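You operate a simulated robot arm through the tools that you are given. There is no shell and no other tool.

The job below is to be done with a simulated robot arm. You get a single attempt, and the scene is never put back.

## Task
Shut the water stand's teal drawer, latch the blue cup on the stand and pour in about 40 ml.
Fine: drawer shut, latch with the water stand lever, then pour into the cup from the small white jug; put the jug back. Set down upright: small white jug.
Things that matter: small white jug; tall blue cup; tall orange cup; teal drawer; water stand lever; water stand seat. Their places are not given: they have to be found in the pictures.

It is judged by the outcome, as a careful person would: the job done as asked, and still so three seconds after it is handed in. It fails if anything else is knocked over, pushed out of place, dropped, spilled or broken.

## Robot
A 6-joint arm with a two-finger gripper, fixed in place. Base frame: the origin is on the floor under the middle of its stand, x ahead of it, y to its left, z up; the work surface is at about z = 840. Lengths are in mm, angles in rad, forces in N, time in s.
With the tool pointing down near the work surface it reaches from about 120 to 680 mm from the base axis. Its first joint turns from -1.152 to 1.152 rad. Payload 2.45 kg.
Tool frame: the origin (TCP) lies between the finger pads and is the grasp point; the fingertips stand 30 mm ahead of it; z points along the fingers, y is the line along which they close. The gripper opens to 106 mm; its body begins 79 mm behind the TCP.
Orientation is told as [roll, pitch, yaw] about the base's x, y, z axes, in that order, counted from this pose: with the fingers straight down and closing along the base's y, the tool's x points along the base's -x, its y along +y and its z along -z.

## Interface
- The arm moves only by the tool drive_tool. Its argument "series" is a list of rows, each a list of 7 numbers: the shift along the tool's x, y, z in mm, then the turn, a rotation vector about the tool's x, y, z in rad, then the closure in counts, from 0 (fully open) to 255 (shut). In form: [[x, y, z, wx, wy, wz, grip], ...]. A call has 1 to 20 rows; each row shifts and turns the commanded pose from where the row before left it, along the tool's axes as they then stand. A row lasts 0.2 s, in which the tool goes at most 50 mm and 0.15 rad; a call with a longer step from one row to the next is refused whole, and so is a gripper value outside its range. A pose out of reach is approached as far as the arm can. The call stops where the force on the tool passes 40 N (or 10 N more than at its start, if that is more) or the arm is blocked; 0.2 s more then pass. Each finger travels about 153 mm/s and halts on what it meets, pressing with about 26 N; the grip force reading is that of the motor and also rises with nothing between the fingers. The clock runs only during rows and for 0.2 s after the last one: add rows that do not move to give the fingers time. The reply holds the time, the measured pose of the TCP, the force on the tool along the base axes, the opening and the grip force, in the units named above and with some noise, with the torque about the TCP (base axes, N m) and any sound that the robot's microphone picked up.
- Cameras (640 x 400 px; columns grow to the right, rows downward): "scene" is fixed at [57, 407.8, 1418.5]; the picture's right is [-0.79, -0.62, 0.00], its down [-0.26, 0.33, -0.91] and it looks along [0.56, -0.71, -0.42] (base axes); focal length 343 px, centre (320, 200). "wrist" rides on the gripper at [77, -1, -106] in the tool frame; the picture's right is [0.02, 1.00, 0.00], its down [-0.78, 0.02, -0.62] and it looks along [-0.62, 0.01, 0.78] (tool axes); focal length 247 px, centre (320, 200).
- snapshot(camera): a new picture of that camera. No time passes.
- pixel_to_xyz(camera, pixels): for up to 12 pixels [column, row] of the newest picture of that camera ("zoom" is the newest enlarged one), the place [x, y, z] in the base frame of the surface seen there, good to about 2 mm. No time passes.
- inspect(camera, box): a new picture of the part [left, top, right, bottom] of that camera's present view, enlarged. No time passes.
- sign_off(): hands the job in; it is judged then, once.

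Unless the task says otherwise, let go and move clear before handing in.

The tools are called after ">>>" by a JSON object that holds its "name" and its "arguments". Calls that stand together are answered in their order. drive_tool: Moves the arm, as the interface text tells. Its arguments: {"type":"object","properties":{"series":{"type":"array"}},"required":["series"]} The other tools are called the same way: snapshot (camera) takes a picture; pixel_to_xyz (camera, pixels) gives the place of the surface under pixels of a picture; inspect (camera, box) takes an enlarged picture of a part of a camera's view; sign_off () hands the job in.

At the start:

```text
time_s: 0.0
tool_pos: [430.7, -103.3, 1275.2]
ee_rot: [0.002, -0.001, 0.002]
contact_force: [0.0, -0.3, 0.0]
wrist_torque: [-0.03, -0.04, -0.03]
opening: 105.9
grasp_force: 0.1
```

scene: 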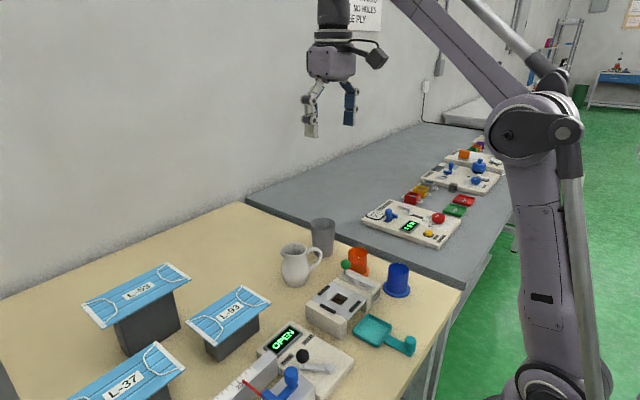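
wrist: 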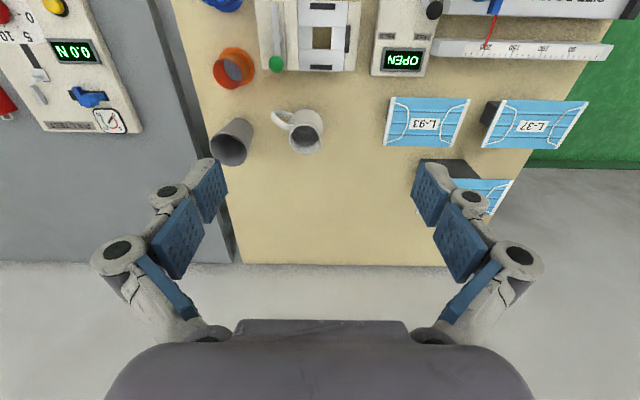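

The scene shows the white jug around (297,263), a grey cup at (322,236), an orange cup at (358,262), a blue cup at (397,280), and the water stand at (343,303) with the teal drawer open at (383,333). I'll take enlarged views to see them properly.

>>> {"name": "inspect", "arguments": {"camera": "scene", "box": [260, 200, 440, 370]}}

>>> {"name": "inspect", "arguments": {"camera": "wrist", "box": [180, 0, 440, 170]}}

```text
2.35 times, centred on (350, 285) of scene
```

zoom: 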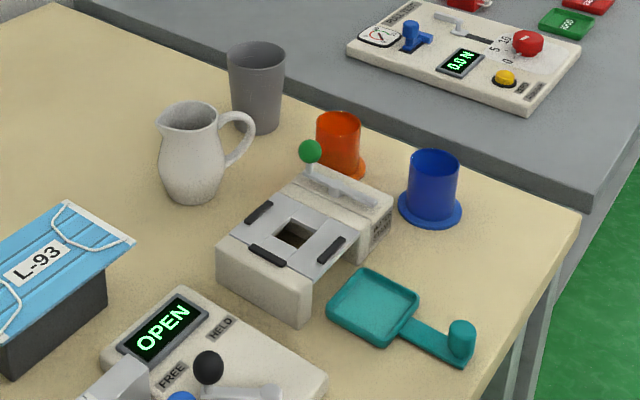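

```text
2.35 times, centred on (310, 85) of wrist
```

zoom: 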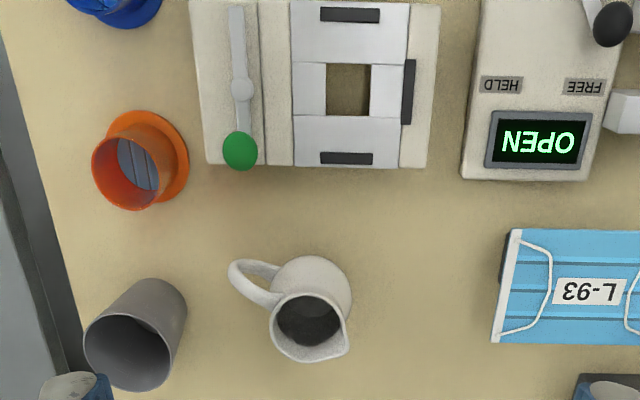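

The wrist enlargement shows the stand top with a square hole at (348,88), black stops, and the lever with its green knob at (240,150). I'll measure positions on this view.

>>> {"name": "pixel_to_xyz", "arguments": {"camera": "zoom", "pixels": [[240, 150], [242, 88], [237, 15], [348, 88], [345, 157], [348, 14], [408, 92], [305, 88], [210, 160], [425, 160], [275, 160], [435, 10]]}}

>>> {"name": "pixel_to_xyz", "arguments": {"camera": "wrist", "pixels": [[305, 132], [303, 138], [285, 118], [232, 150], [236, 72], [222, 2], [320, 38]]}}

>>> {"name": "pixel_to_xyz", "arguments": {"camera": "scene", "pixels": [[397, 268], [397, 292], [410, 290], [383, 289], [358, 251], [358, 268], [373, 330], [409, 343], [395, 341], [346, 264], [297, 247], [318, 255]]}}

```text
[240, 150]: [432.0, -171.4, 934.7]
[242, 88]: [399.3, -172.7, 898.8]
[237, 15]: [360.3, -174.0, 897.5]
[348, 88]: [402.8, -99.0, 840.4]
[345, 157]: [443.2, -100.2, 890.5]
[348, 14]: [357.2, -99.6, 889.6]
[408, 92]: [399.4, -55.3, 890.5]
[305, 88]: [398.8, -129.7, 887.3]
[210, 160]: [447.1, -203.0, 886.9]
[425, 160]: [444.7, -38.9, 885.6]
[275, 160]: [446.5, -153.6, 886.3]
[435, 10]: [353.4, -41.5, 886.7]
```

```text
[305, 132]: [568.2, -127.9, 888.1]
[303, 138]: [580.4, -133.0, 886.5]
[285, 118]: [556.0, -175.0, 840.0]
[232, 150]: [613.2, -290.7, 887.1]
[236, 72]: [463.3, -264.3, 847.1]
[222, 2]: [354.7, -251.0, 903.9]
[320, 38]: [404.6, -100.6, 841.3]
```

```text
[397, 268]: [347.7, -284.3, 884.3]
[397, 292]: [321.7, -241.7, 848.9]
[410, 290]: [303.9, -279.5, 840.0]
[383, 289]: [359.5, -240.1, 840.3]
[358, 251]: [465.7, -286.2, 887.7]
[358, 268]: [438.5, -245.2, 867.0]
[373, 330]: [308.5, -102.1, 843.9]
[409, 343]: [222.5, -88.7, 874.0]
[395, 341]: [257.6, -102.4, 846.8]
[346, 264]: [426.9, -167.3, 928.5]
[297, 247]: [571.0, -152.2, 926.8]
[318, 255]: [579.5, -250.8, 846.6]
```

The stand spans x≈353–447 and y≈-203 to -39 with its top at z≈887. The drawer knob is near (222,-95), and the blue cup near (330,-260). I'll move the wrist camera back and lower to look closely at the drawer, the stand and the cup.

>>> {"name": "drive_tool", "arguments": {"series": [[32, -8, 22, 0, 0, 0, 0], [32, -8, 22, 0, 0, 0, 0], [32, -8, 22, 0, 0, 0, 0], [32, -8, 22, 0, 0, 0, 0], [32, -8, 22, 0, 0, 0, 0], [0, 0, 0, 0, 0, 0, 0]]}}

>>> {"name": "snapshot", "arguments": {"camera": "wrist"}}

>>> {"name": "inspect", "arguments": {"camera": "wrist", "box": [160, 100, 480, 300]}}

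```text
time_s: 1.4
tool_pos: [271.6, -145.0, 1166.6]
ee_rot: [0.001, -0.001, 0.001]
contact_force: [0.2, -0.2, -0.4]
wrist_torque: [0.01, -0.03, -0.02]
opening: 106.1
grasp_force: 0.1
```

```text
taken
```

wrist: 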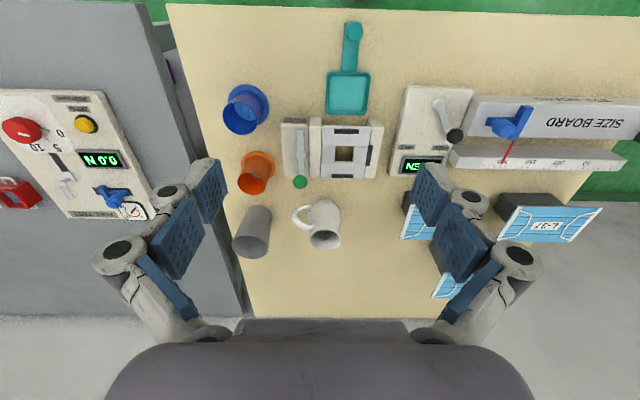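

```text
2.00 times, centred on (320, 200) of wrist
```

zoom: 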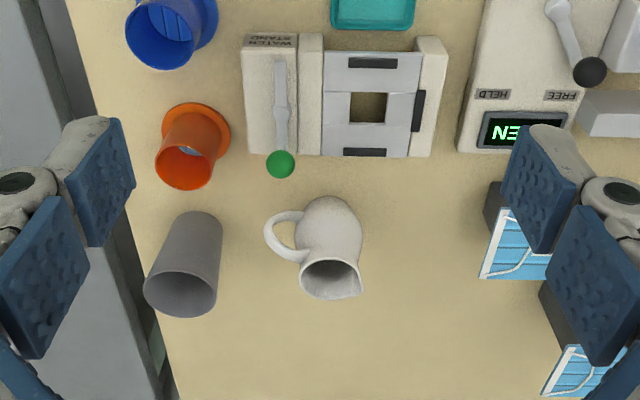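

The wrist view now shows the whole drawer at (348,70), the stand at (335,148), the blue cup at (245,108), and the other items. I'll enlarge the stand and drawer area to measure them.

>>> {"name": "inspect", "arguments": {"camera": "wrist", "box": [200, 10, 420, 210]}}

```text
2.00 times, centred on (310, 110) of wrist
```

zoom: 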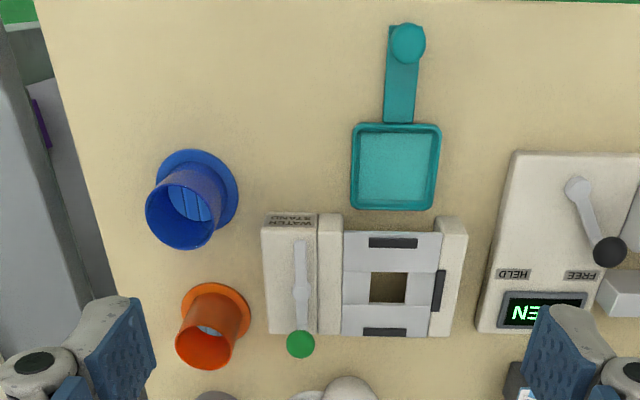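

>>> {"name": "pixel_to_xyz", "arguments": {"camera": "zoom", "pixels": [[408, 40], [396, 110], [356, 126], [438, 126], [356, 205], [434, 206], [395, 165], [393, 243], [385, 332], [438, 290], [345, 288], [388, 288]]}}

>>> {"name": "pixel_to_xyz", "arguments": {"camera": "zoom", "pixels": [[300, 343], [302, 290], [299, 245], [301, 320], [180, 165], [232, 185], [215, 158], [160, 185], [188, 205], [203, 168], [150, 215], [210, 215]]}}

>>> {"name": "pixel_to_xyz", "arguments": {"camera": "zoom", "pixels": [[215, 290], [247, 310], [185, 300], [180, 345], [235, 345], [210, 330], [330, 240], [350, 240], [430, 240], [455, 240], [350, 330], [425, 330]]}}

```text
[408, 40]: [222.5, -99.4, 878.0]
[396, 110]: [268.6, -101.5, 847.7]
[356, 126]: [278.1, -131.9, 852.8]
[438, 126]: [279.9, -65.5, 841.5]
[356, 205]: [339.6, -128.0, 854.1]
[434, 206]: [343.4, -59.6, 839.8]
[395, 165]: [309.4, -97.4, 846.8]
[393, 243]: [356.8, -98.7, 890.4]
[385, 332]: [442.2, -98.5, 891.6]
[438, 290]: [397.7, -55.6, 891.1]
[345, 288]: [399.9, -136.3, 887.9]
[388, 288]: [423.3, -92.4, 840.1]
```

```text
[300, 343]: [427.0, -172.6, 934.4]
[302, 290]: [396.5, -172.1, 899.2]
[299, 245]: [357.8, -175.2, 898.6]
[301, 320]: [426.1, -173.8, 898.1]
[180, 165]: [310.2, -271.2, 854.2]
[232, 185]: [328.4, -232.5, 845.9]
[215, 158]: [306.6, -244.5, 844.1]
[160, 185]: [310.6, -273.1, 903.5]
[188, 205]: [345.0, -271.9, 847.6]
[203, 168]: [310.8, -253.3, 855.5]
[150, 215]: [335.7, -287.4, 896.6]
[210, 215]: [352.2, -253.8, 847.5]
```

```text
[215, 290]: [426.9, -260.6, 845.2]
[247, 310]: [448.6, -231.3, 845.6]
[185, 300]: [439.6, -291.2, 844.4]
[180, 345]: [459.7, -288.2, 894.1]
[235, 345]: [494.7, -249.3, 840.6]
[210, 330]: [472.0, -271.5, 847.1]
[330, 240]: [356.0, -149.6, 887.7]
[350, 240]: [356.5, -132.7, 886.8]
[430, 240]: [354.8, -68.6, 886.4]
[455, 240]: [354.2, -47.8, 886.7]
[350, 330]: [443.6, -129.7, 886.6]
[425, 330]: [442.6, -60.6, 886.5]
```

The drawer tray spans x≈277–342 and y≈-132 to -64, with its knob at (222,-99) topping out at z≈878. I'll close the fingers and move behind the knob so I can push it along +x.

>>> {"name": "drive_tool", "arguments": {"series": [[20.3, 9.2, 33.3, 0, 0, 0, 255], [20.3, 9.2, 33.3, 0, 0, 0, 255], [20.3, 9.2, 33.3, 0, 0, 0, 255], [20.3, 9.2, 33.3, 0, 0, 0, 255], [20.3, 9.2, 33.3, 0, 0, 0, 255], [0, 0, 30, 0, 0, 0, 255], [0, 0, 0, 0, 0, 0, 255]]}}

>>> {"name": "snapshot", "arguments": {"camera": "scene"}}

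>>> {"name": "snapshot", "arguments": {"camera": "wrist"}}

```text
time_s: 3.0
tool_pos: [170.2, -94.0, 967.3]
ee_rot: [0.001, -0.001, 0.001]
contact_force: [-0.4, 0.3, 0.3]
wrist_torque: [0.0, 0.02, -0.01]
opening: 0.2
grasp_force: 26.3
```

```text
taken
```

scene: 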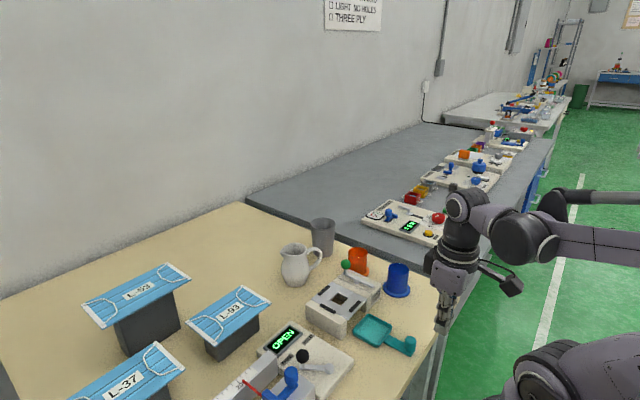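

```text
taken
```

wrist: 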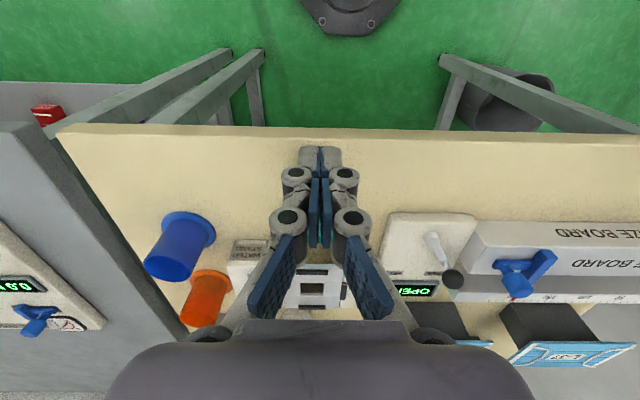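

The fingers are closed at (170,-94,967), clear and behind the knob. I'll lower the fingertips to about z 854, aligned to y≈-99.

>>> {"name": "drive_tool", "arguments": {"series": [[0, -5, 28, 0, 0, 0, 255], [0, 0, 28, 0, 0, 0, 255], [0, 0, 27, 0, 0, 0, 255], [0, 0, 0, 0, 0, 0, 255]]}}

>>> {"name": "inspect", "arguments": {"camera": "scene", "box": [340, 280, 500, 380]}}

```text
time_s: 4.0
tool_pos: [168.2, -102.1, 885.6]
ee_rot: [0.002, -0.002, 0.003]
contact_force: [-0.6, 0.3, -0.4]
wrist_torque: [-0.02, 0.02, -0.02]
opening: 0.0
grasp_force: 25.9
```

```text
4.00 times, centred on (420, 330) of scene
```

zoom: 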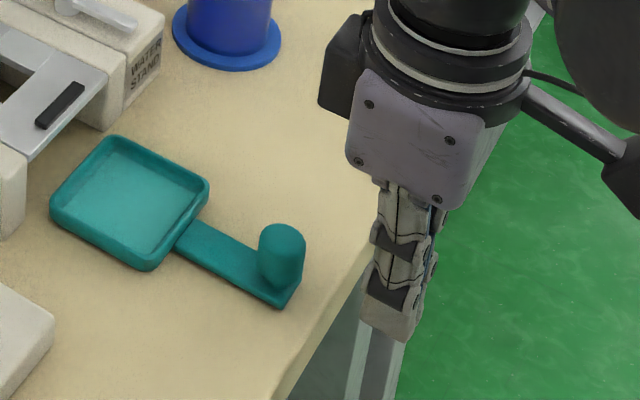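

The fingers stand behind the knob with clear space between. I'll push along +x, starting slowly to feel the contact.

>>> {"name": "drive_tool", "arguments": {"series": [[-15, 3, 0, 0, 0, 0, 255], [-8, 0, 0, 0, 0, 0, 255], [-8, 0, 0, 0, 0, 0, 255], [-8, 0, 0, 0, 0, 0, 255], [-8, 0, 0, 0, 0, 0, 255], [-8, 0, 0, 0, 0, 0, 255], [0, 0, 0, 0, 0, 0, 255]]}}

>>> {"name": "inspect", "arguments": {"camera": "scene", "box": [340, 280, 500, 380]}}

```text
time_s: 5.6
tool_pos: [223.1, -96.6, 886.7]
ee_rot: [0.001, -0.001, 0.002]
contact_force: [1.0, -0.8, 0.0]
wrist_torque: [0.02, -0.04, -0.03]
opening: 0.0
grasp_force: 26.3
```

```text
4.00 times, centred on (420, 330) of scene
```

zoom: 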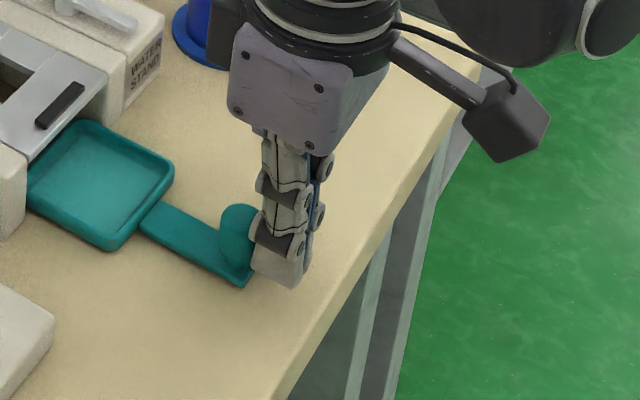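

The tray is sliding straight toward the stand with only about 1 N of resistance. I'll continue the push, still slowly.

>>> {"name": "drive_tool", "arguments": {"series": [[-8, -1, 0, 0, 0, 0, 255], [-8, 0, 0, 0, 0, 0, 255], [-8, 0, 0, 0, 0, 0, 255], [-8, 0, 0, 0, 0, 0, 255], [-8, 0, 0, 0, 0, 0, 255], [-8, 0, 0, 0, 0, 0, 255], [0, 0, 0, 0, 0, 0, 255]]}}

>>> {"name": "inspect", "arguments": {"camera": "scene", "box": [300, 240, 460, 340]}}

```text
time_s: 7.2
tool_pos: [272.3, -101.2, 885.2]
ee_rot: [0.003, -0.001, 0.001]
contact_force: [-0.7, -0.2, 0.3]
wrist_torque: [0.03, -0.02, -0.01]
opening: 0.2
grasp_force: 26.2
```

```text
4.00 times, centred on (380, 290) of scene
```

zoom: 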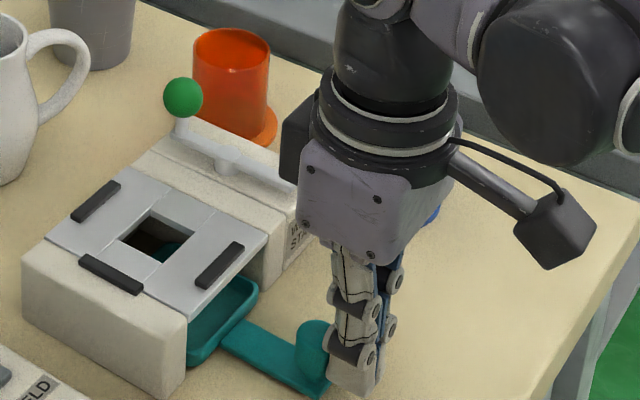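

The tray is about two-thirds in and visible through the square hole. I'll continue in 4 mm steps.

>>> {"name": "drive_tool", "arguments": {"series": [[-4, 1, 0, 0, 0, 0, 255], [-4, 0, 0, 0, 0, 0, 255], [-4, 0, 0, 0, 0, 0, 255], [-4, 0, 0, 0, 0, 0, 255], [0, 0, 0, 0, 0, 0, 255]]}}

>>> {"name": "inspect", "arguments": {"camera": "scene", "box": [300, 240, 460, 340]}}

```text
time_s: 8.4
tool_pos: [289.6, -98.9, 886.1]
ee_rot: [0.002, -0.002, 0.002]
contact_force: [0.3, 0.3, -0.6]
wrist_torque: [0.01, 0.0, -0.01]
opening: 0.1
grasp_force: 26.2
```

```text
4.00 times, centred on (380, 290) of scene
```

zoom: 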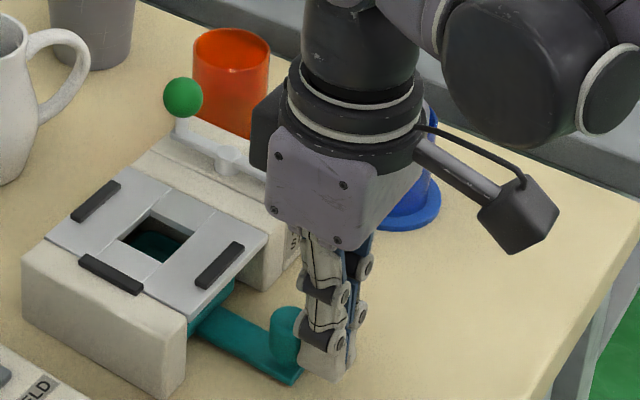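

The tray now shows under the hole and the handle end is close to the stand. I'll go on in 2 mm steps and watch the force for the end stop.

>>> {"name": "drive_tool", "arguments": {"series": [[-2, 0, 0, 0, 0, 0, 255], [-2, 0, 0, 0, 0, 0, 255], [-2, 0, 0, 0, 0, 0, 255], [0, 0, 0, 0, 0, 0, 255]]}}

>>> {"name": "drive_tool", "arguments": {"series": [[-2, 0, 0, 0, 0, 0, 255], [-2, 0, 0, 0, 0, 0, 255], [0, 0, 0, 0, 0, 0, 255]]}}

>>> {"name": "inspect", "arguments": {"camera": "scene", "box": [300, 240, 460, 340]}}

```text
time_s: 9.4
tool_pos: [291.0, -98.7, 887.1]
ee_rot: [0.0, 0.008, 0.001]
contact_force: [-26.5, -6.6, 8.4]
wrist_torque: [-0.33, 0.59, -0.09]
opening: 6.1
grasp_force: 28.7
```

```text
time_s: 10.1
tool_pos: [292.2, -98.4, 885.4]
ee_rot: [-0.001, 0.016, 0.001]
contact_force: [-3.4, 0.2, 0.3]
wrist_torque: [-0.02, 0.13, -0.01]
opening: 0.0
grasp_force: 28.2
stopped in row 3: the force on the tool passed its limit at 41 N (the readings are from after the stop); the commanded pose is now the measured one
```

```text
4.00 times, centred on (380, 290) of scene
```

zoom: 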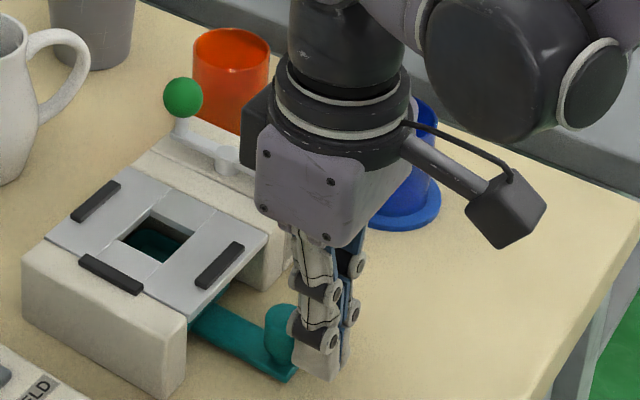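

The push hit a firm stop (about 27–41 N) at TCP x≈291, and the stand looks unmoved in the picture. I'll back off and raise the tool to check the drawer and the stand.

>>> {"name": "drive_tool", "arguments": {"series": [[15, 0, 0, 0, 0, 0, 255], [25, 0, 0, 0, 0, 0, 255], [0, 0, -40, 0, 0, 0, 255], [0, 0, -40, 0, 0, 0, 255], [0, 0, -40, 0, 0, 0, 255], [0, 0, -40, 0, 0, 0, 255], [0, 0, 0, 0, 0, 0, 255]]}}

>>> {"name": "snapshot", "arguments": {"camera": "wrist"}}

>>> {"name": "inspect", "arguments": {"camera": "scene", "box": [300, 240, 460, 340]}}

```text
time_s: 11.7
tool_pos: [252.9, -102.5, 1046.7]
ee_rot: [-0.001, 0.015, 0.002]
contact_force: [1.1, -0.3, -1.1]
wrist_torque: [0.02, 0.0, -0.01]
opening: 0.1
grasp_force: 28.1
```

```text
taken
```

wrist: 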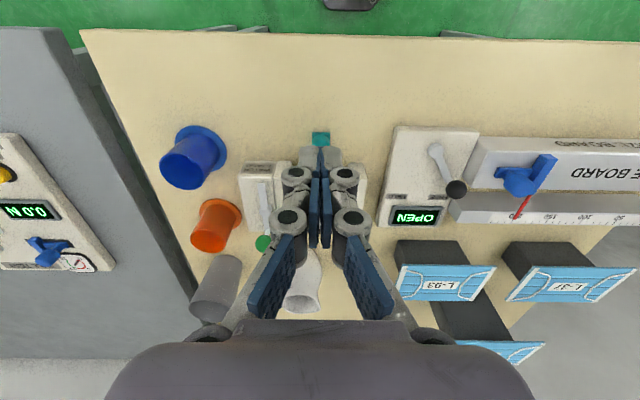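

```text
4.00 times, centred on (380, 290) of scene
```

zoom: 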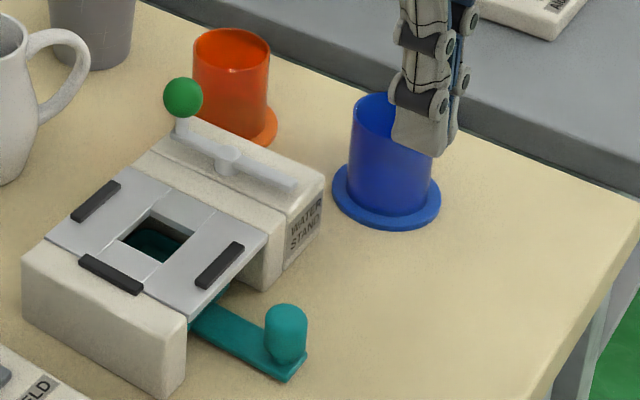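

The drawer now sits under the stand, with its knob at (286,325) in the enlargement. I'll measure the knob and stand positions to confirm it is fully in and the stand hasn't moved.

>>> {"name": "pixel_to_xyz", "arguments": {"camera": "zoom", "pixels": [[286, 313], [290, 375], [200, 318], [150, 245], [185, 255], [95, 200], [110, 275], [222, 265], [182, 98], [228, 155], [290, 180], [160, 240]]}}

>>> {"name": "pixel_to_xyz", "arguments": {"camera": "zoom", "pixels": [[385, 220], [335, 185], [440, 195], [355, 100], [395, 130], [350, 190], [430, 180], [270, 130], [265, 140], [195, 60], [230, 70], [280, 370]]}}

```text
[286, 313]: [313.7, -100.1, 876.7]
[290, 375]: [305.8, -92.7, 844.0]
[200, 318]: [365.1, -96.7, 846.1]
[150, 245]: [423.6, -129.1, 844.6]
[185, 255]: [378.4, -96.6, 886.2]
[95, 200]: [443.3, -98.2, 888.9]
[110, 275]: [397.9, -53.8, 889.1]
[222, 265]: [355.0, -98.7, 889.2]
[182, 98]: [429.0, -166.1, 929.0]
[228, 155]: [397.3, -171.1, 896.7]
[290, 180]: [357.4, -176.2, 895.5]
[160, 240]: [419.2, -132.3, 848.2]
```

```text
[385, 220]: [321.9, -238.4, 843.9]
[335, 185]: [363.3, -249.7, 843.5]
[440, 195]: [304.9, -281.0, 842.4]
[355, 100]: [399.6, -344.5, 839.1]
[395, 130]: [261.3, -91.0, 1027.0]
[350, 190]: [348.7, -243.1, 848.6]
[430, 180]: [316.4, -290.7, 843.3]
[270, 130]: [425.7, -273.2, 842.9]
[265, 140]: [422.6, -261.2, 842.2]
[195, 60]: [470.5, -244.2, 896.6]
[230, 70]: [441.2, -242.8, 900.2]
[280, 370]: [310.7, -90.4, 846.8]
```

The knob travelled about 91 mm (222→314), so the tray is centred under the hole, and the stand hasn't moved. Next I'll open the fingers and hover the wrist camera over the stand to study the seat and lever.

>>> {"name": "drive_tool", "arguments": {"series": [[-35, -8, 7, 0, 0, 0, 0], [-35, -8, 7, 0, 0, 0, 0], [-35, -8, 7, 0, 0, 0, 0], [-35, -8, 7, 0, 0, 0, 0], [-35, -8, 7, 0, 0, 0, 0], [0, 0, 0, 0, 0, 0, 0]]}}

>>> {"name": "snapshot", "arguments": {"camera": "wrist"}}

```text
time_s: 13.1
tool_pos: [429.2, -143.4, 1004.7]
ee_rot: [0.0, 0.012, 0.0]
contact_force: [0.1, -1.0, 0.3]
wrist_torque: [0.01, -0.03, 0.02]
opening: 105.9
grasp_force: 0.1
```

```text
taken
```

wrist: 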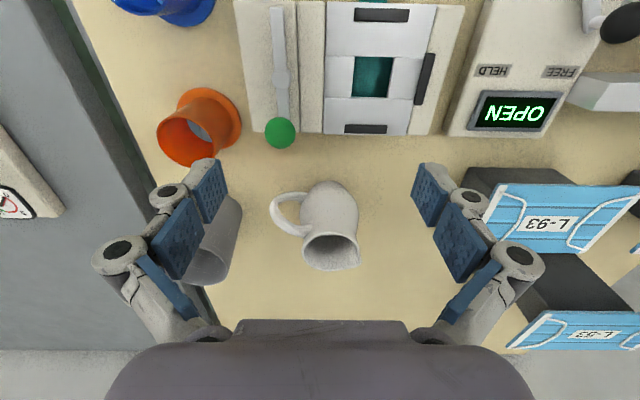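

The stand is near the top of this view, with the teal tray visible through the hole at (373,75). I'll move back 70 mm for a better view, correct the small pitch error, and enlarge the stand.

>>> {"name": "drive_tool", "arguments": {"series": [[35, 5, 0, 0, -0.012, 0, 0], [35, 5, 0, 0, 0, 0, 0], [0, 0, 0, 0, 0, 0, 0]]}}

>>> {"name": "inspect", "arguments": {"camera": "wrist", "box": [220, 40, 480, 210]}}

```text
time_s: 13.9
tool_pos: [359.1, -131.2, 1009.5]
ee_rot: [-0.001, 0.002, -0.001]
contact_force: [0.1, 0.3, 0.3]
wrist_torque: [0.0, -0.03, -0.01]
opening: 106.0
grasp_force: 0.0
```

```text
2.35 times, centred on (350, 125) of wrist
```

zoom: 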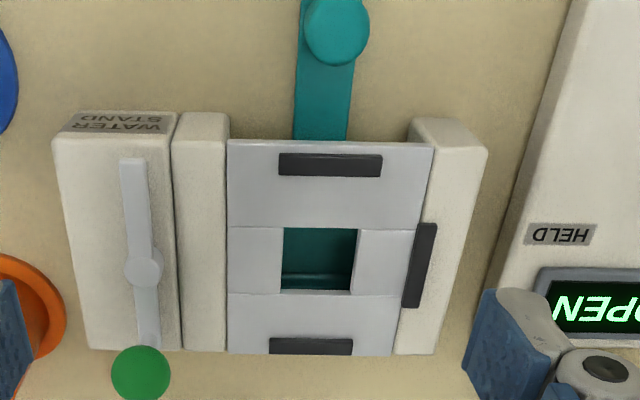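

The seat has three black stops, at +x, -x and +y, and is open toward the lever on the -y side. I'll move over the blue cup to measure its flange and rim and to look inside it.

>>> {"name": "drive_tool", "arguments": {"series": [[0, -40, 0, 0, 0, 0, 0], [0, -45, 0, 0, 0, 0, 0], [0, -45, 0, 0, 0, 0, 0], [0, 0, 0, 0, 0, 0, 0]]}}

>>> {"name": "snapshot", "arguments": {"camera": "wrist"}}

>>> {"name": "inspect", "arguments": {"camera": "wrist", "box": [220, 20, 480, 190]}}

```text
time_s: 14.9
tool_pos: [360.1, -260.1, 1008.2]
ee_rot: [-0.001, 0.002, 0.001]
contact_force: [0.2, -0.4, 0.4]
wrist_torque: [0.01, -0.01, 0.02]
opening: 106.0
grasp_force: 0.0
```

```text
taken
```

wrist: 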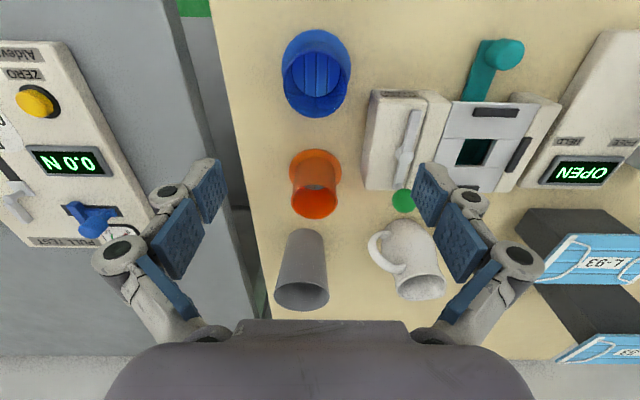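

```text
2.35 times, centred on (350, 105) of wrist
```

zoom: 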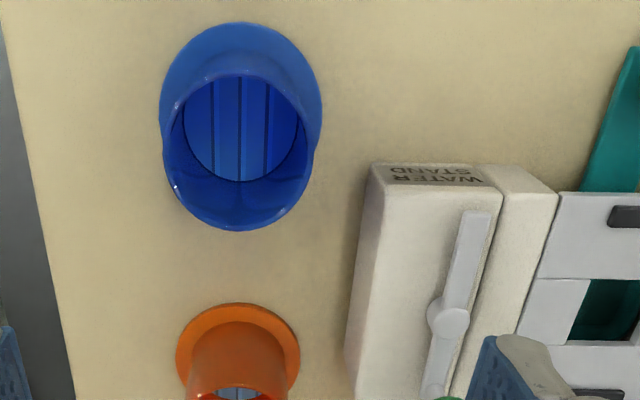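

I see the blue cup's rim (180,190)–(305,190) and its flange arc peaking at (243,22) in the enlargement. I'll measure the rim, floor and flange points.

>>> {"name": "pixel_to_xyz", "arguments": {"camera": "zoom", "pixels": [[243, 25], [165, 95], [317, 95], [185, 50], [300, 50], [240, 130], [240, 170], [243, 226], [169, 170], [310, 170], [200, 215], [285, 215]]}}

>>> {"name": "pixel_to_xyz", "arguments": {"camera": "zoom", "pixels": [[243, 80], [200, 105], [290, 105], [220, 120], [265, 120], [240, 306], [180, 340], [296, 340], [475, 215], [448, 318], [440, 370], [240, 200]]}}

```text
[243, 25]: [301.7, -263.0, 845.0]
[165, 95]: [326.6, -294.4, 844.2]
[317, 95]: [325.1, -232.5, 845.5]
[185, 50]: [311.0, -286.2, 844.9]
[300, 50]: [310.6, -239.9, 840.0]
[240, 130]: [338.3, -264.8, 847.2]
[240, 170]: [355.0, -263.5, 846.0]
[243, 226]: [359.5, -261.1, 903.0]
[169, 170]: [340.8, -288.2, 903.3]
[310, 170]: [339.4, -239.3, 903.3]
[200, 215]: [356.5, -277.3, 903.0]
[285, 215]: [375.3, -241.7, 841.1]
```

```text
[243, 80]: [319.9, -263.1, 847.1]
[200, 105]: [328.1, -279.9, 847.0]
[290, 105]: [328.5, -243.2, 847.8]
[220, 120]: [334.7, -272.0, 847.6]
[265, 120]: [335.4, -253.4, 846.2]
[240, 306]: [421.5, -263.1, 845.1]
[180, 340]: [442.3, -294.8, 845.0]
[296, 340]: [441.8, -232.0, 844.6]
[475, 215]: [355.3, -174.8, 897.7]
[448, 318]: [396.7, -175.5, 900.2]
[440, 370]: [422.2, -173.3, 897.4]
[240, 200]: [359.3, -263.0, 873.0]
```

The blue cup's flange centre is about (332.7,-263.3) with radius ~31, the rim radius is ~26.5 at z≈903, and the floor is at z≈847. I'll go above it with the fingers partly open and descend around its body.

>>> {"name": "drive_tool", "arguments": {"series": [[13.7, -1.6, 24, 0, 0, 0, 60], [13.7, -1.6, 24, 0, 0, 0, 60], [0, 0, 0, 0, 0, 0, 60]]}}

>>> {"name": "snapshot", "arguments": {"camera": "wrist"}}

```text
time_s: 15.7
tool_pos: [333.3, -261.7, 960.2]
ee_rot: [-0.001, 0.002, 0.001]
contact_force: [-0.3, 0.5, -0.2]
wrist_torque: [-0.01, -0.02, 0.01]
opening: 81.0
grasp_force: 0.0
```

```text
taken
```

wrist: 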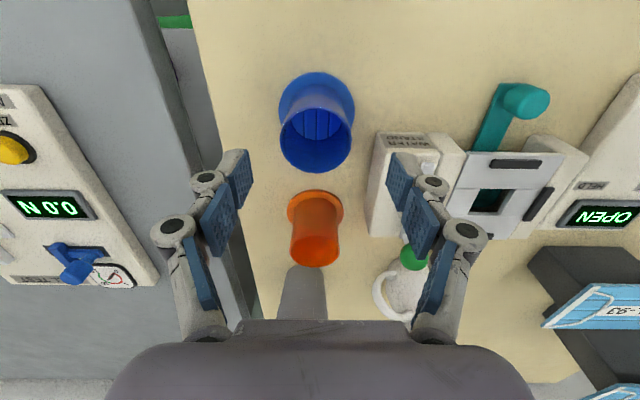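

The fingers are at 81 mm opening and straddle the cup centre line (about column 317). I'll descend to TCP z≈884, keeping clear of the flange, and then close.

>>> {"name": "drive_tool", "arguments": {"series": [[0, -1, 26, 0, 0, 0, 60], [0, 0, 26, 0, 0, 0, 60], [0, 0, 24, 0, 0, 0, 60], [0, 0, 0, 0, 0, 0, 60]]}}

>>> {"name": "inspect", "arguments": {"camera": "scene", "box": [320, 220, 480, 320]}}

>>> {"name": "snapshot", "arguments": {"camera": "wrist"}}

```text
time_s: 16.7
tool_pos: [332.3, -259.3, 883.4]
ee_rot: [0.0, 0.001, 0.001]
contact_force: [-0.8, 0.0, -0.7]
wrist_torque: [0.04, 0.01, -0.02]
opening: 81.3
grasp_force: 0.1
```

```text
4.00 times, centred on (400, 270) of scene
```

zoom: 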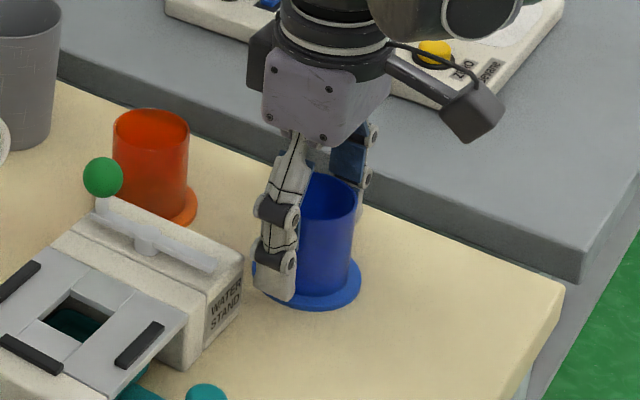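

```text
taken
```

wrist: 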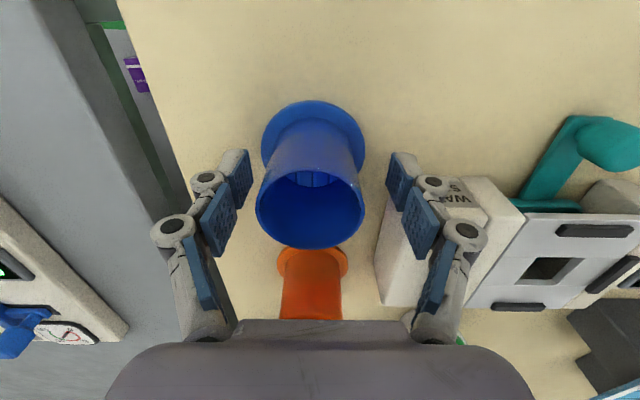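

The cup centre (column 311) lies about 4 mm to the -y side of the finger midpoint (column 320). I'll shift over and close.

>>> {"name": "drive_tool", "arguments": {"series": [[0, -3.5, 0, 0, 0, 0, 60], [0, 0, 0, 0, 0, 0, 120], [0, 0, 0, 0, 0, 0, 180], [0, 0, 0, 0, 0, 0, 200], [0, 0, 0, 0, 0, 0, 200]]}}

>>> {"name": "snapshot", "arguments": {"camera": "wrist"}}

```text
time_s: 17.9
tool_pos: [333.4, -265.2, 884.0]
ee_rot: [-0.002, 0.003, 0.001]
contact_force: [-0.4, 0.3, 0.8]
wrist_torque: [-0.02, 0.02, -0.02]
opening: 50.0
grasp_force: 26.4
```

```text
taken
```

wrist: 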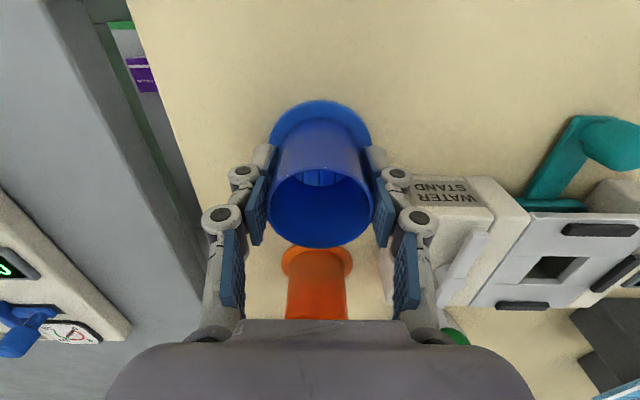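

The cup is gripped at 50 mm opening with 26 N. I'll lift straight up by about 116 mm and check it.

>>> {"name": "drive_tool", "arguments": {"series": [[0, 0, -10, 0, 0, 0, 200], [0, 0, -26, 0, 0, 0, 200], [0, 0, -40, 0, 0, 0, 200], [0, 0, -40, 0, 0, 0, 200], [0, 0, 0, 0, 0, 0, 200]]}}

>>> {"name": "snapshot", "arguments": {"camera": "wrist"}}

>>> {"name": "inspect", "arguments": {"camera": "scene", "box": [280, 180, 480, 330]}}

```text
time_s: 19.1
tool_pos: [331.0, -266.7, 1002.3]
ee_rot: [-0.001, 0.001, 0.0]
contact_force: [0.1, -0.1, -0.8]
wrist_torque: [-0.01, 0.0, 0.01]
opening: 49.8
grasp_force: 26.1
```

```text
taken
```

wrist: 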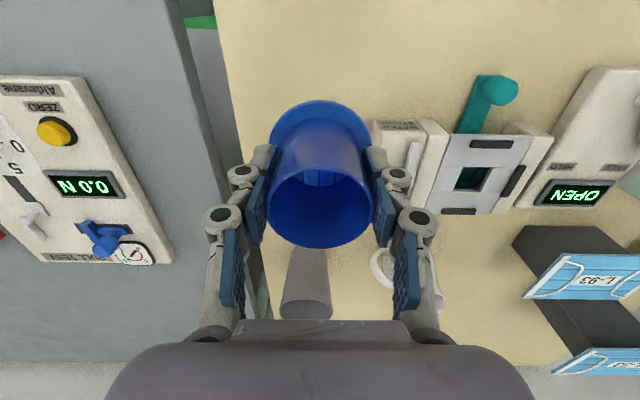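

```text
2.67 times, centred on (380, 255) of scene
```

zoom: 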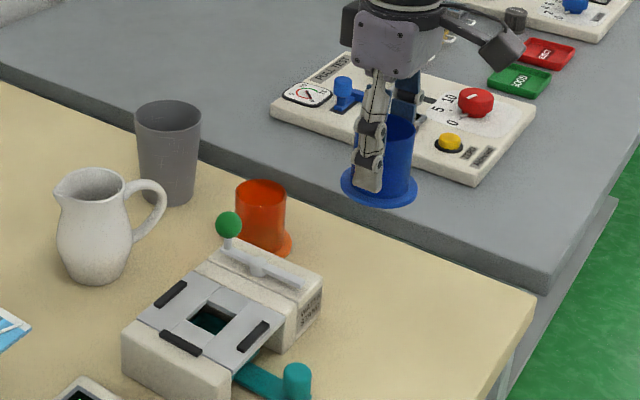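

The cup is held in the air upright. I'll measure its rim and flange relative to the TCP before carrying it to the seat.

>>> {"name": "pixel_to_xyz", "arguments": {"camera": "wrist", "pixels": [[320, 103], [273, 140], [367, 135], [320, 246], [271, 195], [373, 195], [290, 232], [352, 232]]}}

>>> {"name": "drive_tool", "arguments": {"series": [[0, 0, 0, 0, 0, 0, 200]]}}

```text
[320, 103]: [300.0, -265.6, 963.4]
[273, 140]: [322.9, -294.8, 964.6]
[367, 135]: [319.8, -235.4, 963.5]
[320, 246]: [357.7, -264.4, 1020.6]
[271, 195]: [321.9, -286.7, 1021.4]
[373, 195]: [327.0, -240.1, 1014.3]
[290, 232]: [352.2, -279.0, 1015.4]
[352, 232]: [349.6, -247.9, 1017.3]
```

```text
time_s: 19.5
tool_pos: [331.0, -265.8, 1002.4]
ee_rot: [-0.002, 0.002, 0.0]
contact_force: [0.4, 0.7, -0.1]
wrist_torque: [0.03, 0.01, 0.01]
opening: 50.2
grasp_force: 25.9
```

The cup's centre matches the TCP (331,-265.5). I'll carry it over the seat centre at about (399.8,-98.5), staying at height z≈1002.

>>> {"name": "drive_tool", "arguments": {"series": [[-13.76, 33.4, 0, 0, 0, 0, 200], [-13.76, 33.4, 0, 0, 0, 0, 200], [-13.76, 33.4, 0, 0, 0, 0, 200], [-13.76, 33.4, 0, 0, 0, 0, 200], [-13.76, 33.4, 0, 0, 0, 0, 200], [0, 0, 0, 0, 0, 0, 200]]}}

>>> {"name": "snapshot", "arguments": {"camera": "wrist"}}

>>> {"name": "inspect", "arguments": {"camera": "scene", "box": [260, 200, 440, 340]}}

```text
time_s: 20.9
tool_pos: [400.0, -97.8, 1004.0]
ee_rot: [-0.004, 0.0, -0.002]
contact_force: [0.3, 0.2, -1.4]
wrist_torque: [0.0, 0.0, -0.01]
opening: 49.9
grasp_force: 25.8
```

```text
taken
```

wrist: 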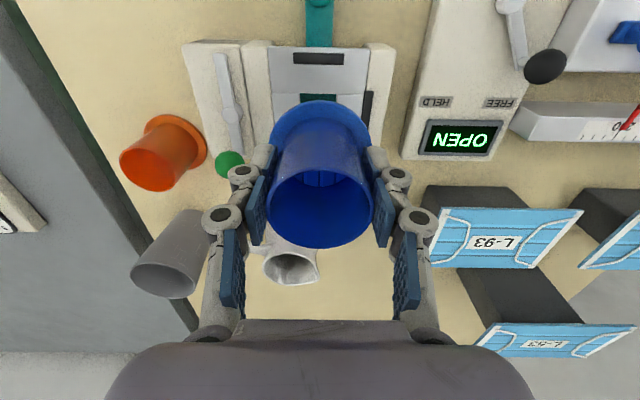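

```text
2.86 times, centred on (350, 270) of scene
```

zoom: 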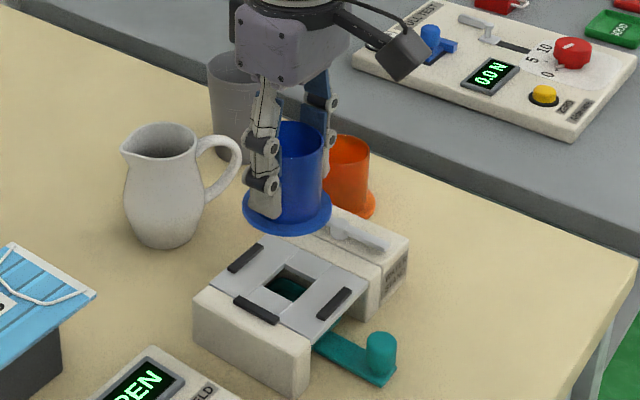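

The cup is above the seat, with its flange between the black stops. I'll lower it to about 15 mm above the seat and check the alignment.

>>> {"name": "drive_tool", "arguments": {"series": [[0, -0.5, 20, 0, 0, 0, 200], [0, 0, 20, 0, 0, 0, 200], [0, 0, 15, 0, 0, 0, 200], [0, 0, 0, 0, 0, 0, 200]]}}

>>> {"name": "snapshot", "arguments": {"camera": "wrist"}}

>>> {"name": "inspect", "arguments": {"camera": "scene", "box": [290, 240, 410, 340]}}

```text
time_s: 21.9
tool_pos: [399.8, -99.9, 946.8]
ee_rot: [-0.003, 0.002, 0.0]
contact_force: [0.6, 0.5, -0.7]
wrist_torque: [-0.03, -0.01, -0.01]
opening: 49.9
grasp_force: 26.0
```

```text
taken
```

wrist: 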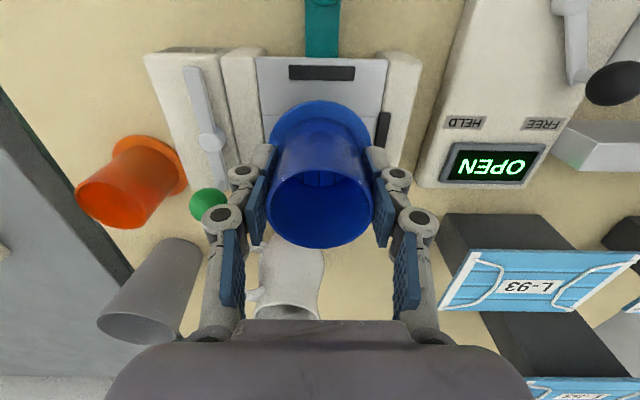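

```text
4.00 times, centred on (350, 290) of scene
```

zoom: 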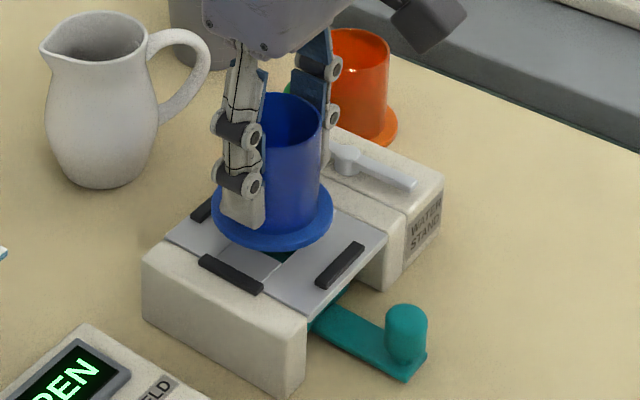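

The flange is about 15 mm above the seat and centred between the stops. I'll lower it 11 mm more, then go down in small steps.

>>> {"name": "drive_tool", "arguments": {"series": [[0, 0, 6, 0, 0, 0, 200], [0, 0, 5, 0, 0, 0, 200], [0, 0, 0, 0, 0, 0, 200]]}}

>>> {"name": "inspect", "arguments": {"camera": "scene", "box": [290, 240, 410, 340]}}

```text
time_s: 22.7
tool_pos: [401.1, -100.7, 935.0]
ee_rot: [-0.001, 0.002, -0.002]
contact_force: [-0.5, -0.1, -0.6]
wrist_torque: [-0.02, 0.01, -0.01]
opening: 49.8
grasp_force: 26.2
```

```text
4.00 times, centred on (350, 290) of scene
```

zoom: 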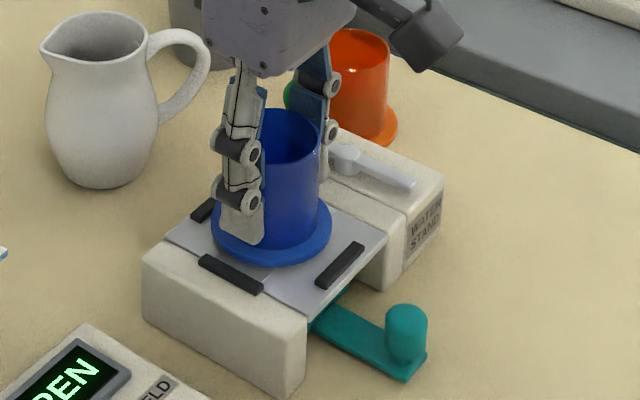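

The flange is close to the seat with no contact force yet. I'll lower it 2 mm at a time.

>>> {"name": "drive_tool", "arguments": {"series": [[0, 0, 2, 0, 0, 0, 200], [0, 0, 0, 0, 0, 0, 200]]}}

```text
time_s: 23.3
tool_pos: [400.9, -99.9, 933.6]
ee_rot: [-0.001, 0.001, 0.001]
contact_force: [0.7, 0.4, -0.6]
wrist_torque: [-0.03, 0.01, 0.02]
opening: 50.1
grasp_force: 25.4
```

No contact yet at z≈933.6. I'll lower another 2 mm.

>>> {"name": "drive_tool", "arguments": {"series": [[0, 0, 2, 0, 0, 0, 200], [0, 0, 0, 0, 0, 0, 200]]}}

```text
time_s: 23.9
tool_pos: [401.2, -100.7, 930.4]
ee_rot: [-0.003, 0.002, 0.0]
contact_force: [-0.7, -0.1, 0.3]
wrist_torque: [0.01, 0.03, 0.01]
opening: 50.0
grasp_force: 25.8
```

No contact force is showing at z≈931, so I'll go down 1.5 mm more.

>>> {"name": "drive_tool", "arguments": {"series": [[0, 0, 1.5, 0, 0, 0, 200], [0, 0, 0, 0, 0, 0, 200]]}}

>>> {"name": "inspect", "arguments": {"camera": "scene", "box": [300, 260, 390, 330]}}

```text
time_s: 24.5
tool_pos: [401.4, -101.3, 930.7]
ee_rot: [0.0, 0.002, -0.002]
contact_force: [-1.6, 2.4, 21.7]
wrist_torque: [0.09, 0.06, 0.0]
opening: 49.8
grasp_force: 25.8
```

```text
5.71 times, centred on (345, 295) of scene
```

zoom: 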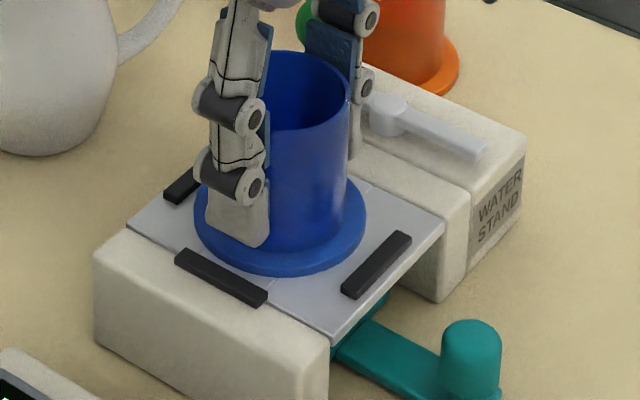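

The cup is seated: the upward force is 22 N and the flange is flat between the stops. I'll relax the press slightly, open partially, and rise.

>>> {"name": "drive_tool", "arguments": {"series": [[0, 0, -1, 0, 0, 0, 200], [0, 0, 0, 0, 0, 0, 160], [0, 0, 0, 0, 0, 0, 90], [0, 0, 0, 0, 0, 0, 80], [0, 0, 0, 0, 0, 0, 80]]}}

>>> {"name": "inspect", "arguments": {"camera": "scene", "box": [300, 240, 400, 320]}}

```text
time_s: 25.7
tool_pos: [401.1, -100.6, 930.0]
ee_rot: [-0.002, 0.003, 0.0]
contact_force: [-0.9, 0.1, -0.4]
wrist_torque: [0.03, 0.01, -0.03]
opening: 72.7
grasp_force: 0.0
```

```text
5.00 times, centred on (350, 280) of scene
```

zoom: 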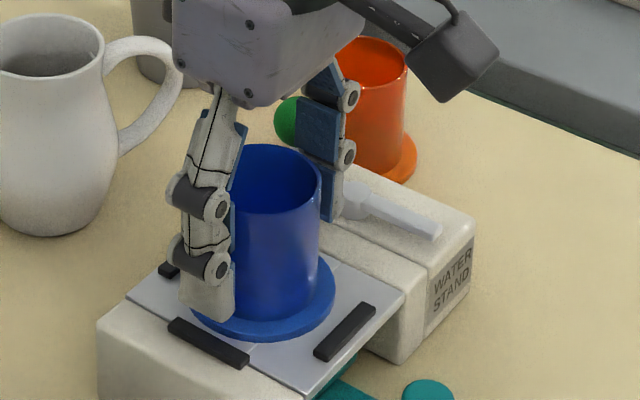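

The fingers are open at 73 mm and free of the cup. I'll rise straight up to clear it.

>>> {"name": "drive_tool", "arguments": {"series": [[0, 0, -15, 0, 0, 0, 80], [0, 0, -30, 0, 0, 0, 80], [0, 0, -40, 0, 0, 0, 80], [0, 0, -20, 0, 0, 0, 80], [0, 0, 0, 0, 0, 0, 80]]}}

>>> {"name": "snapshot", "arguments": {"camera": "wrist"}}

>>> {"name": "inspect", "arguments": {"camera": "scene", "box": [300, 240, 400, 320]}}

```text
time_s: 26.9
tool_pos: [402.5, -97.8, 1036.0]
ee_rot: [-0.002, 0.001, -0.001]
contact_force: [0.3, -0.2, 0.2]
wrist_torque: [0.01, 0.02, -0.03]
opening: 72.7
grasp_force: 0.2
```

```text
taken
```

wrist: 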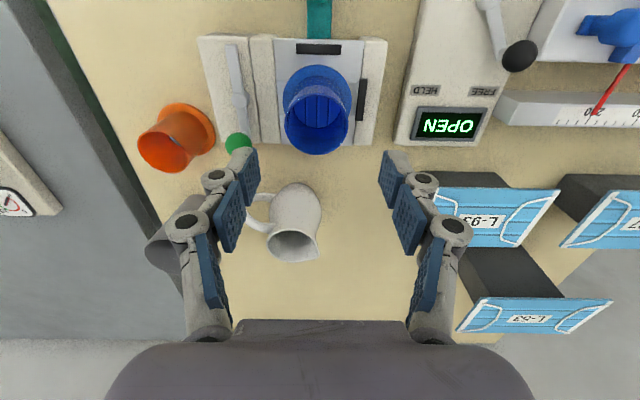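

```text
5.00 times, centred on (350, 280) of scene
```

zoom: 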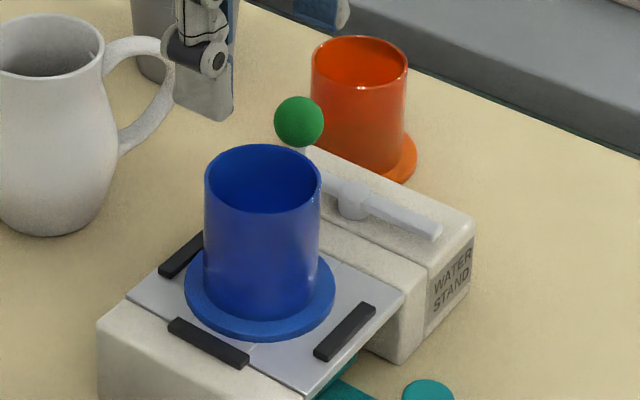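

The cup stands upright on the seat. I'll enlarge the wrist view to measure the cup's place and the lever before turning it.

>>> {"name": "inspect", "arguments": {"camera": "wrist", "box": [190, 20, 400, 160]}}

>>> {"name": "pixel_to_xyz", "arguments": {"camera": "zoom", "pixels": [[120, 80], [145, 190], [152, 250], [147, 285], [147, 300], [385, 140], [300, 170], [470, 170], [380, 310], [300, 280], [465, 280], [530, 250]]}}

```text
2.86 times, centred on (295, 90) of wrist
```

zoom: 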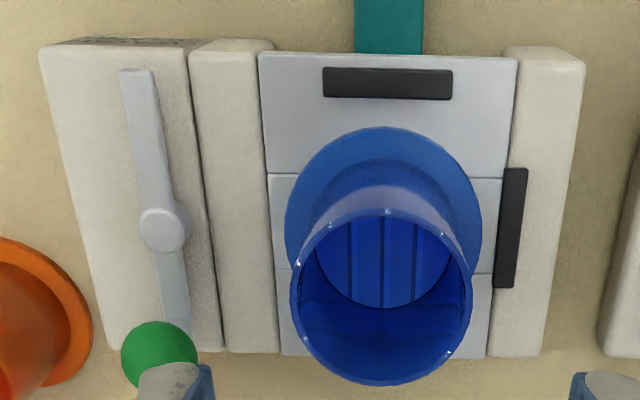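

```text
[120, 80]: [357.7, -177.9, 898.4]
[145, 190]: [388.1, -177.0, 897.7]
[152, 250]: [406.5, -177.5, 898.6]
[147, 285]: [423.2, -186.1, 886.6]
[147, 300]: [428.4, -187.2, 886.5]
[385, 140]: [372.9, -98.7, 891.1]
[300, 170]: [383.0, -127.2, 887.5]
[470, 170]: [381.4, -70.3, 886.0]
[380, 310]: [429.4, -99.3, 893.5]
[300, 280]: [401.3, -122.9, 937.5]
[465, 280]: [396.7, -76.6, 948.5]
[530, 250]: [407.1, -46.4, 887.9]
```

The cup's centre is near (401,-99), inside the stops. The lever pivot is near (398,-174), and the green knob's centre is about (433,-173,925). I'll move above the knob with the fingers at ~44 mm opening and look again.

>>> {"name": "drive_tool", "arguments": {"series": [[-10.1, -25.2, 5, 0, 0, 0, 150], [-10.1, -25.2, 5, 0, 0, 0, 150], [-10.1, -25.2, 6, 0, 0, 0, 150], [0, 0, 20, 0, 0, 0, 150], [0, 0, 0, 0, 0, 0, 150]]}}

>>> {"name": "snapshot", "arguments": {"camera": "wrist"}}

>>> {"name": "inspect", "arguments": {"camera": "scene", "box": [280, 200, 400, 300]}}

```text
time_s: 28.1
tool_pos: [432.2, -174.5, 997.6]
ee_rot: [-0.001, 0.001, 0.003]
contact_force: [0.6, -0.4, -1.2]
wrist_torque: [0.02, 0.01, -0.02]
opening: 43.5
grasp_force: 0.0
```

```text
taken
```

wrist: 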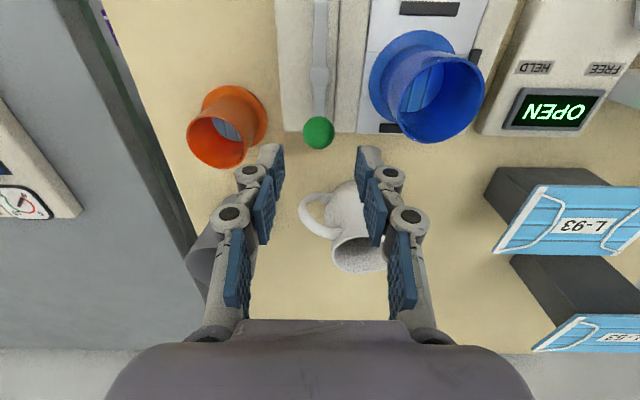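

```text
4.00 times, centred on (340, 250) of scene
```

zoom: 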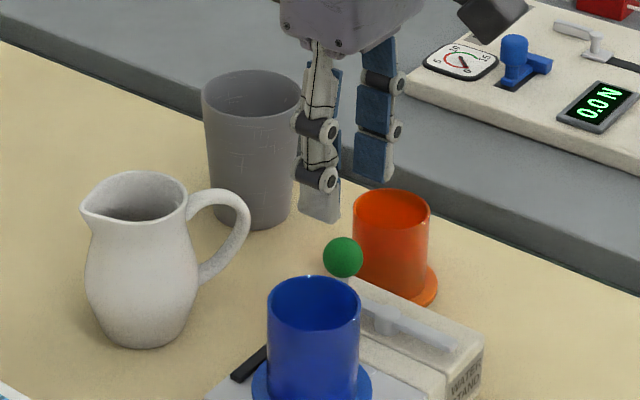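

The knob (319,132) is centred between the fingers. I'll descend around it to TCP z≈936, keeping the tips just above the lever bar, and then close.

>>> {"name": "drive_tool", "arguments": {"series": [[0, 0, 20, 0, 0, 0, 150], [0, 0, 20, 0, 0, 0, 150], [0, 0, 20, 0, 0, 0, 150], [0, 0, 0, 0, 0, 0, 150]]}}

>>> {"name": "snapshot", "arguments": {"camera": "wrist"}}

>>> {"name": "inspect", "arguments": {"camera": "scene", "box": [280, 220, 400, 320]}}

```text
time_s: 29.1
tool_pos: [429.8, -175.0, 939.3]
ee_rot: [-0.002, 0.003, 0.001]
contact_force: [-1.1, 0.3, 0.0]
wrist_torque: [-0.01, 0.04, -0.01]
opening: 43.4
grasp_force: 0.0
```

```text
taken
```

wrist: 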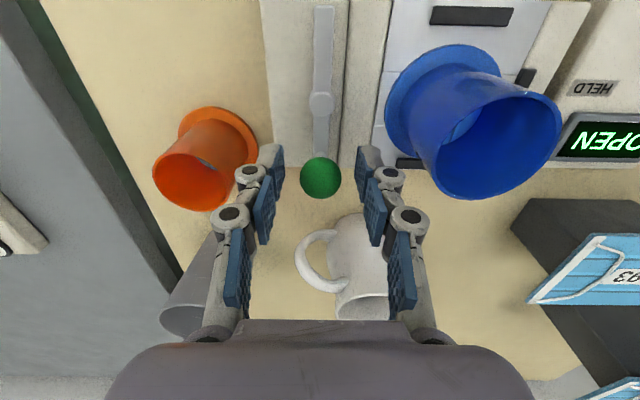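

```text
4.00 times, centred on (340, 270) of scene
```

zoom: 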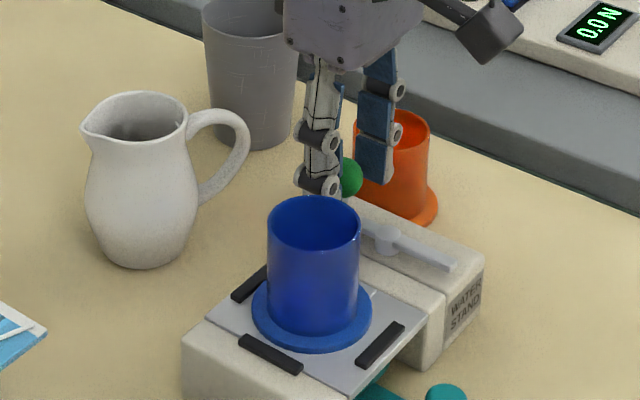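

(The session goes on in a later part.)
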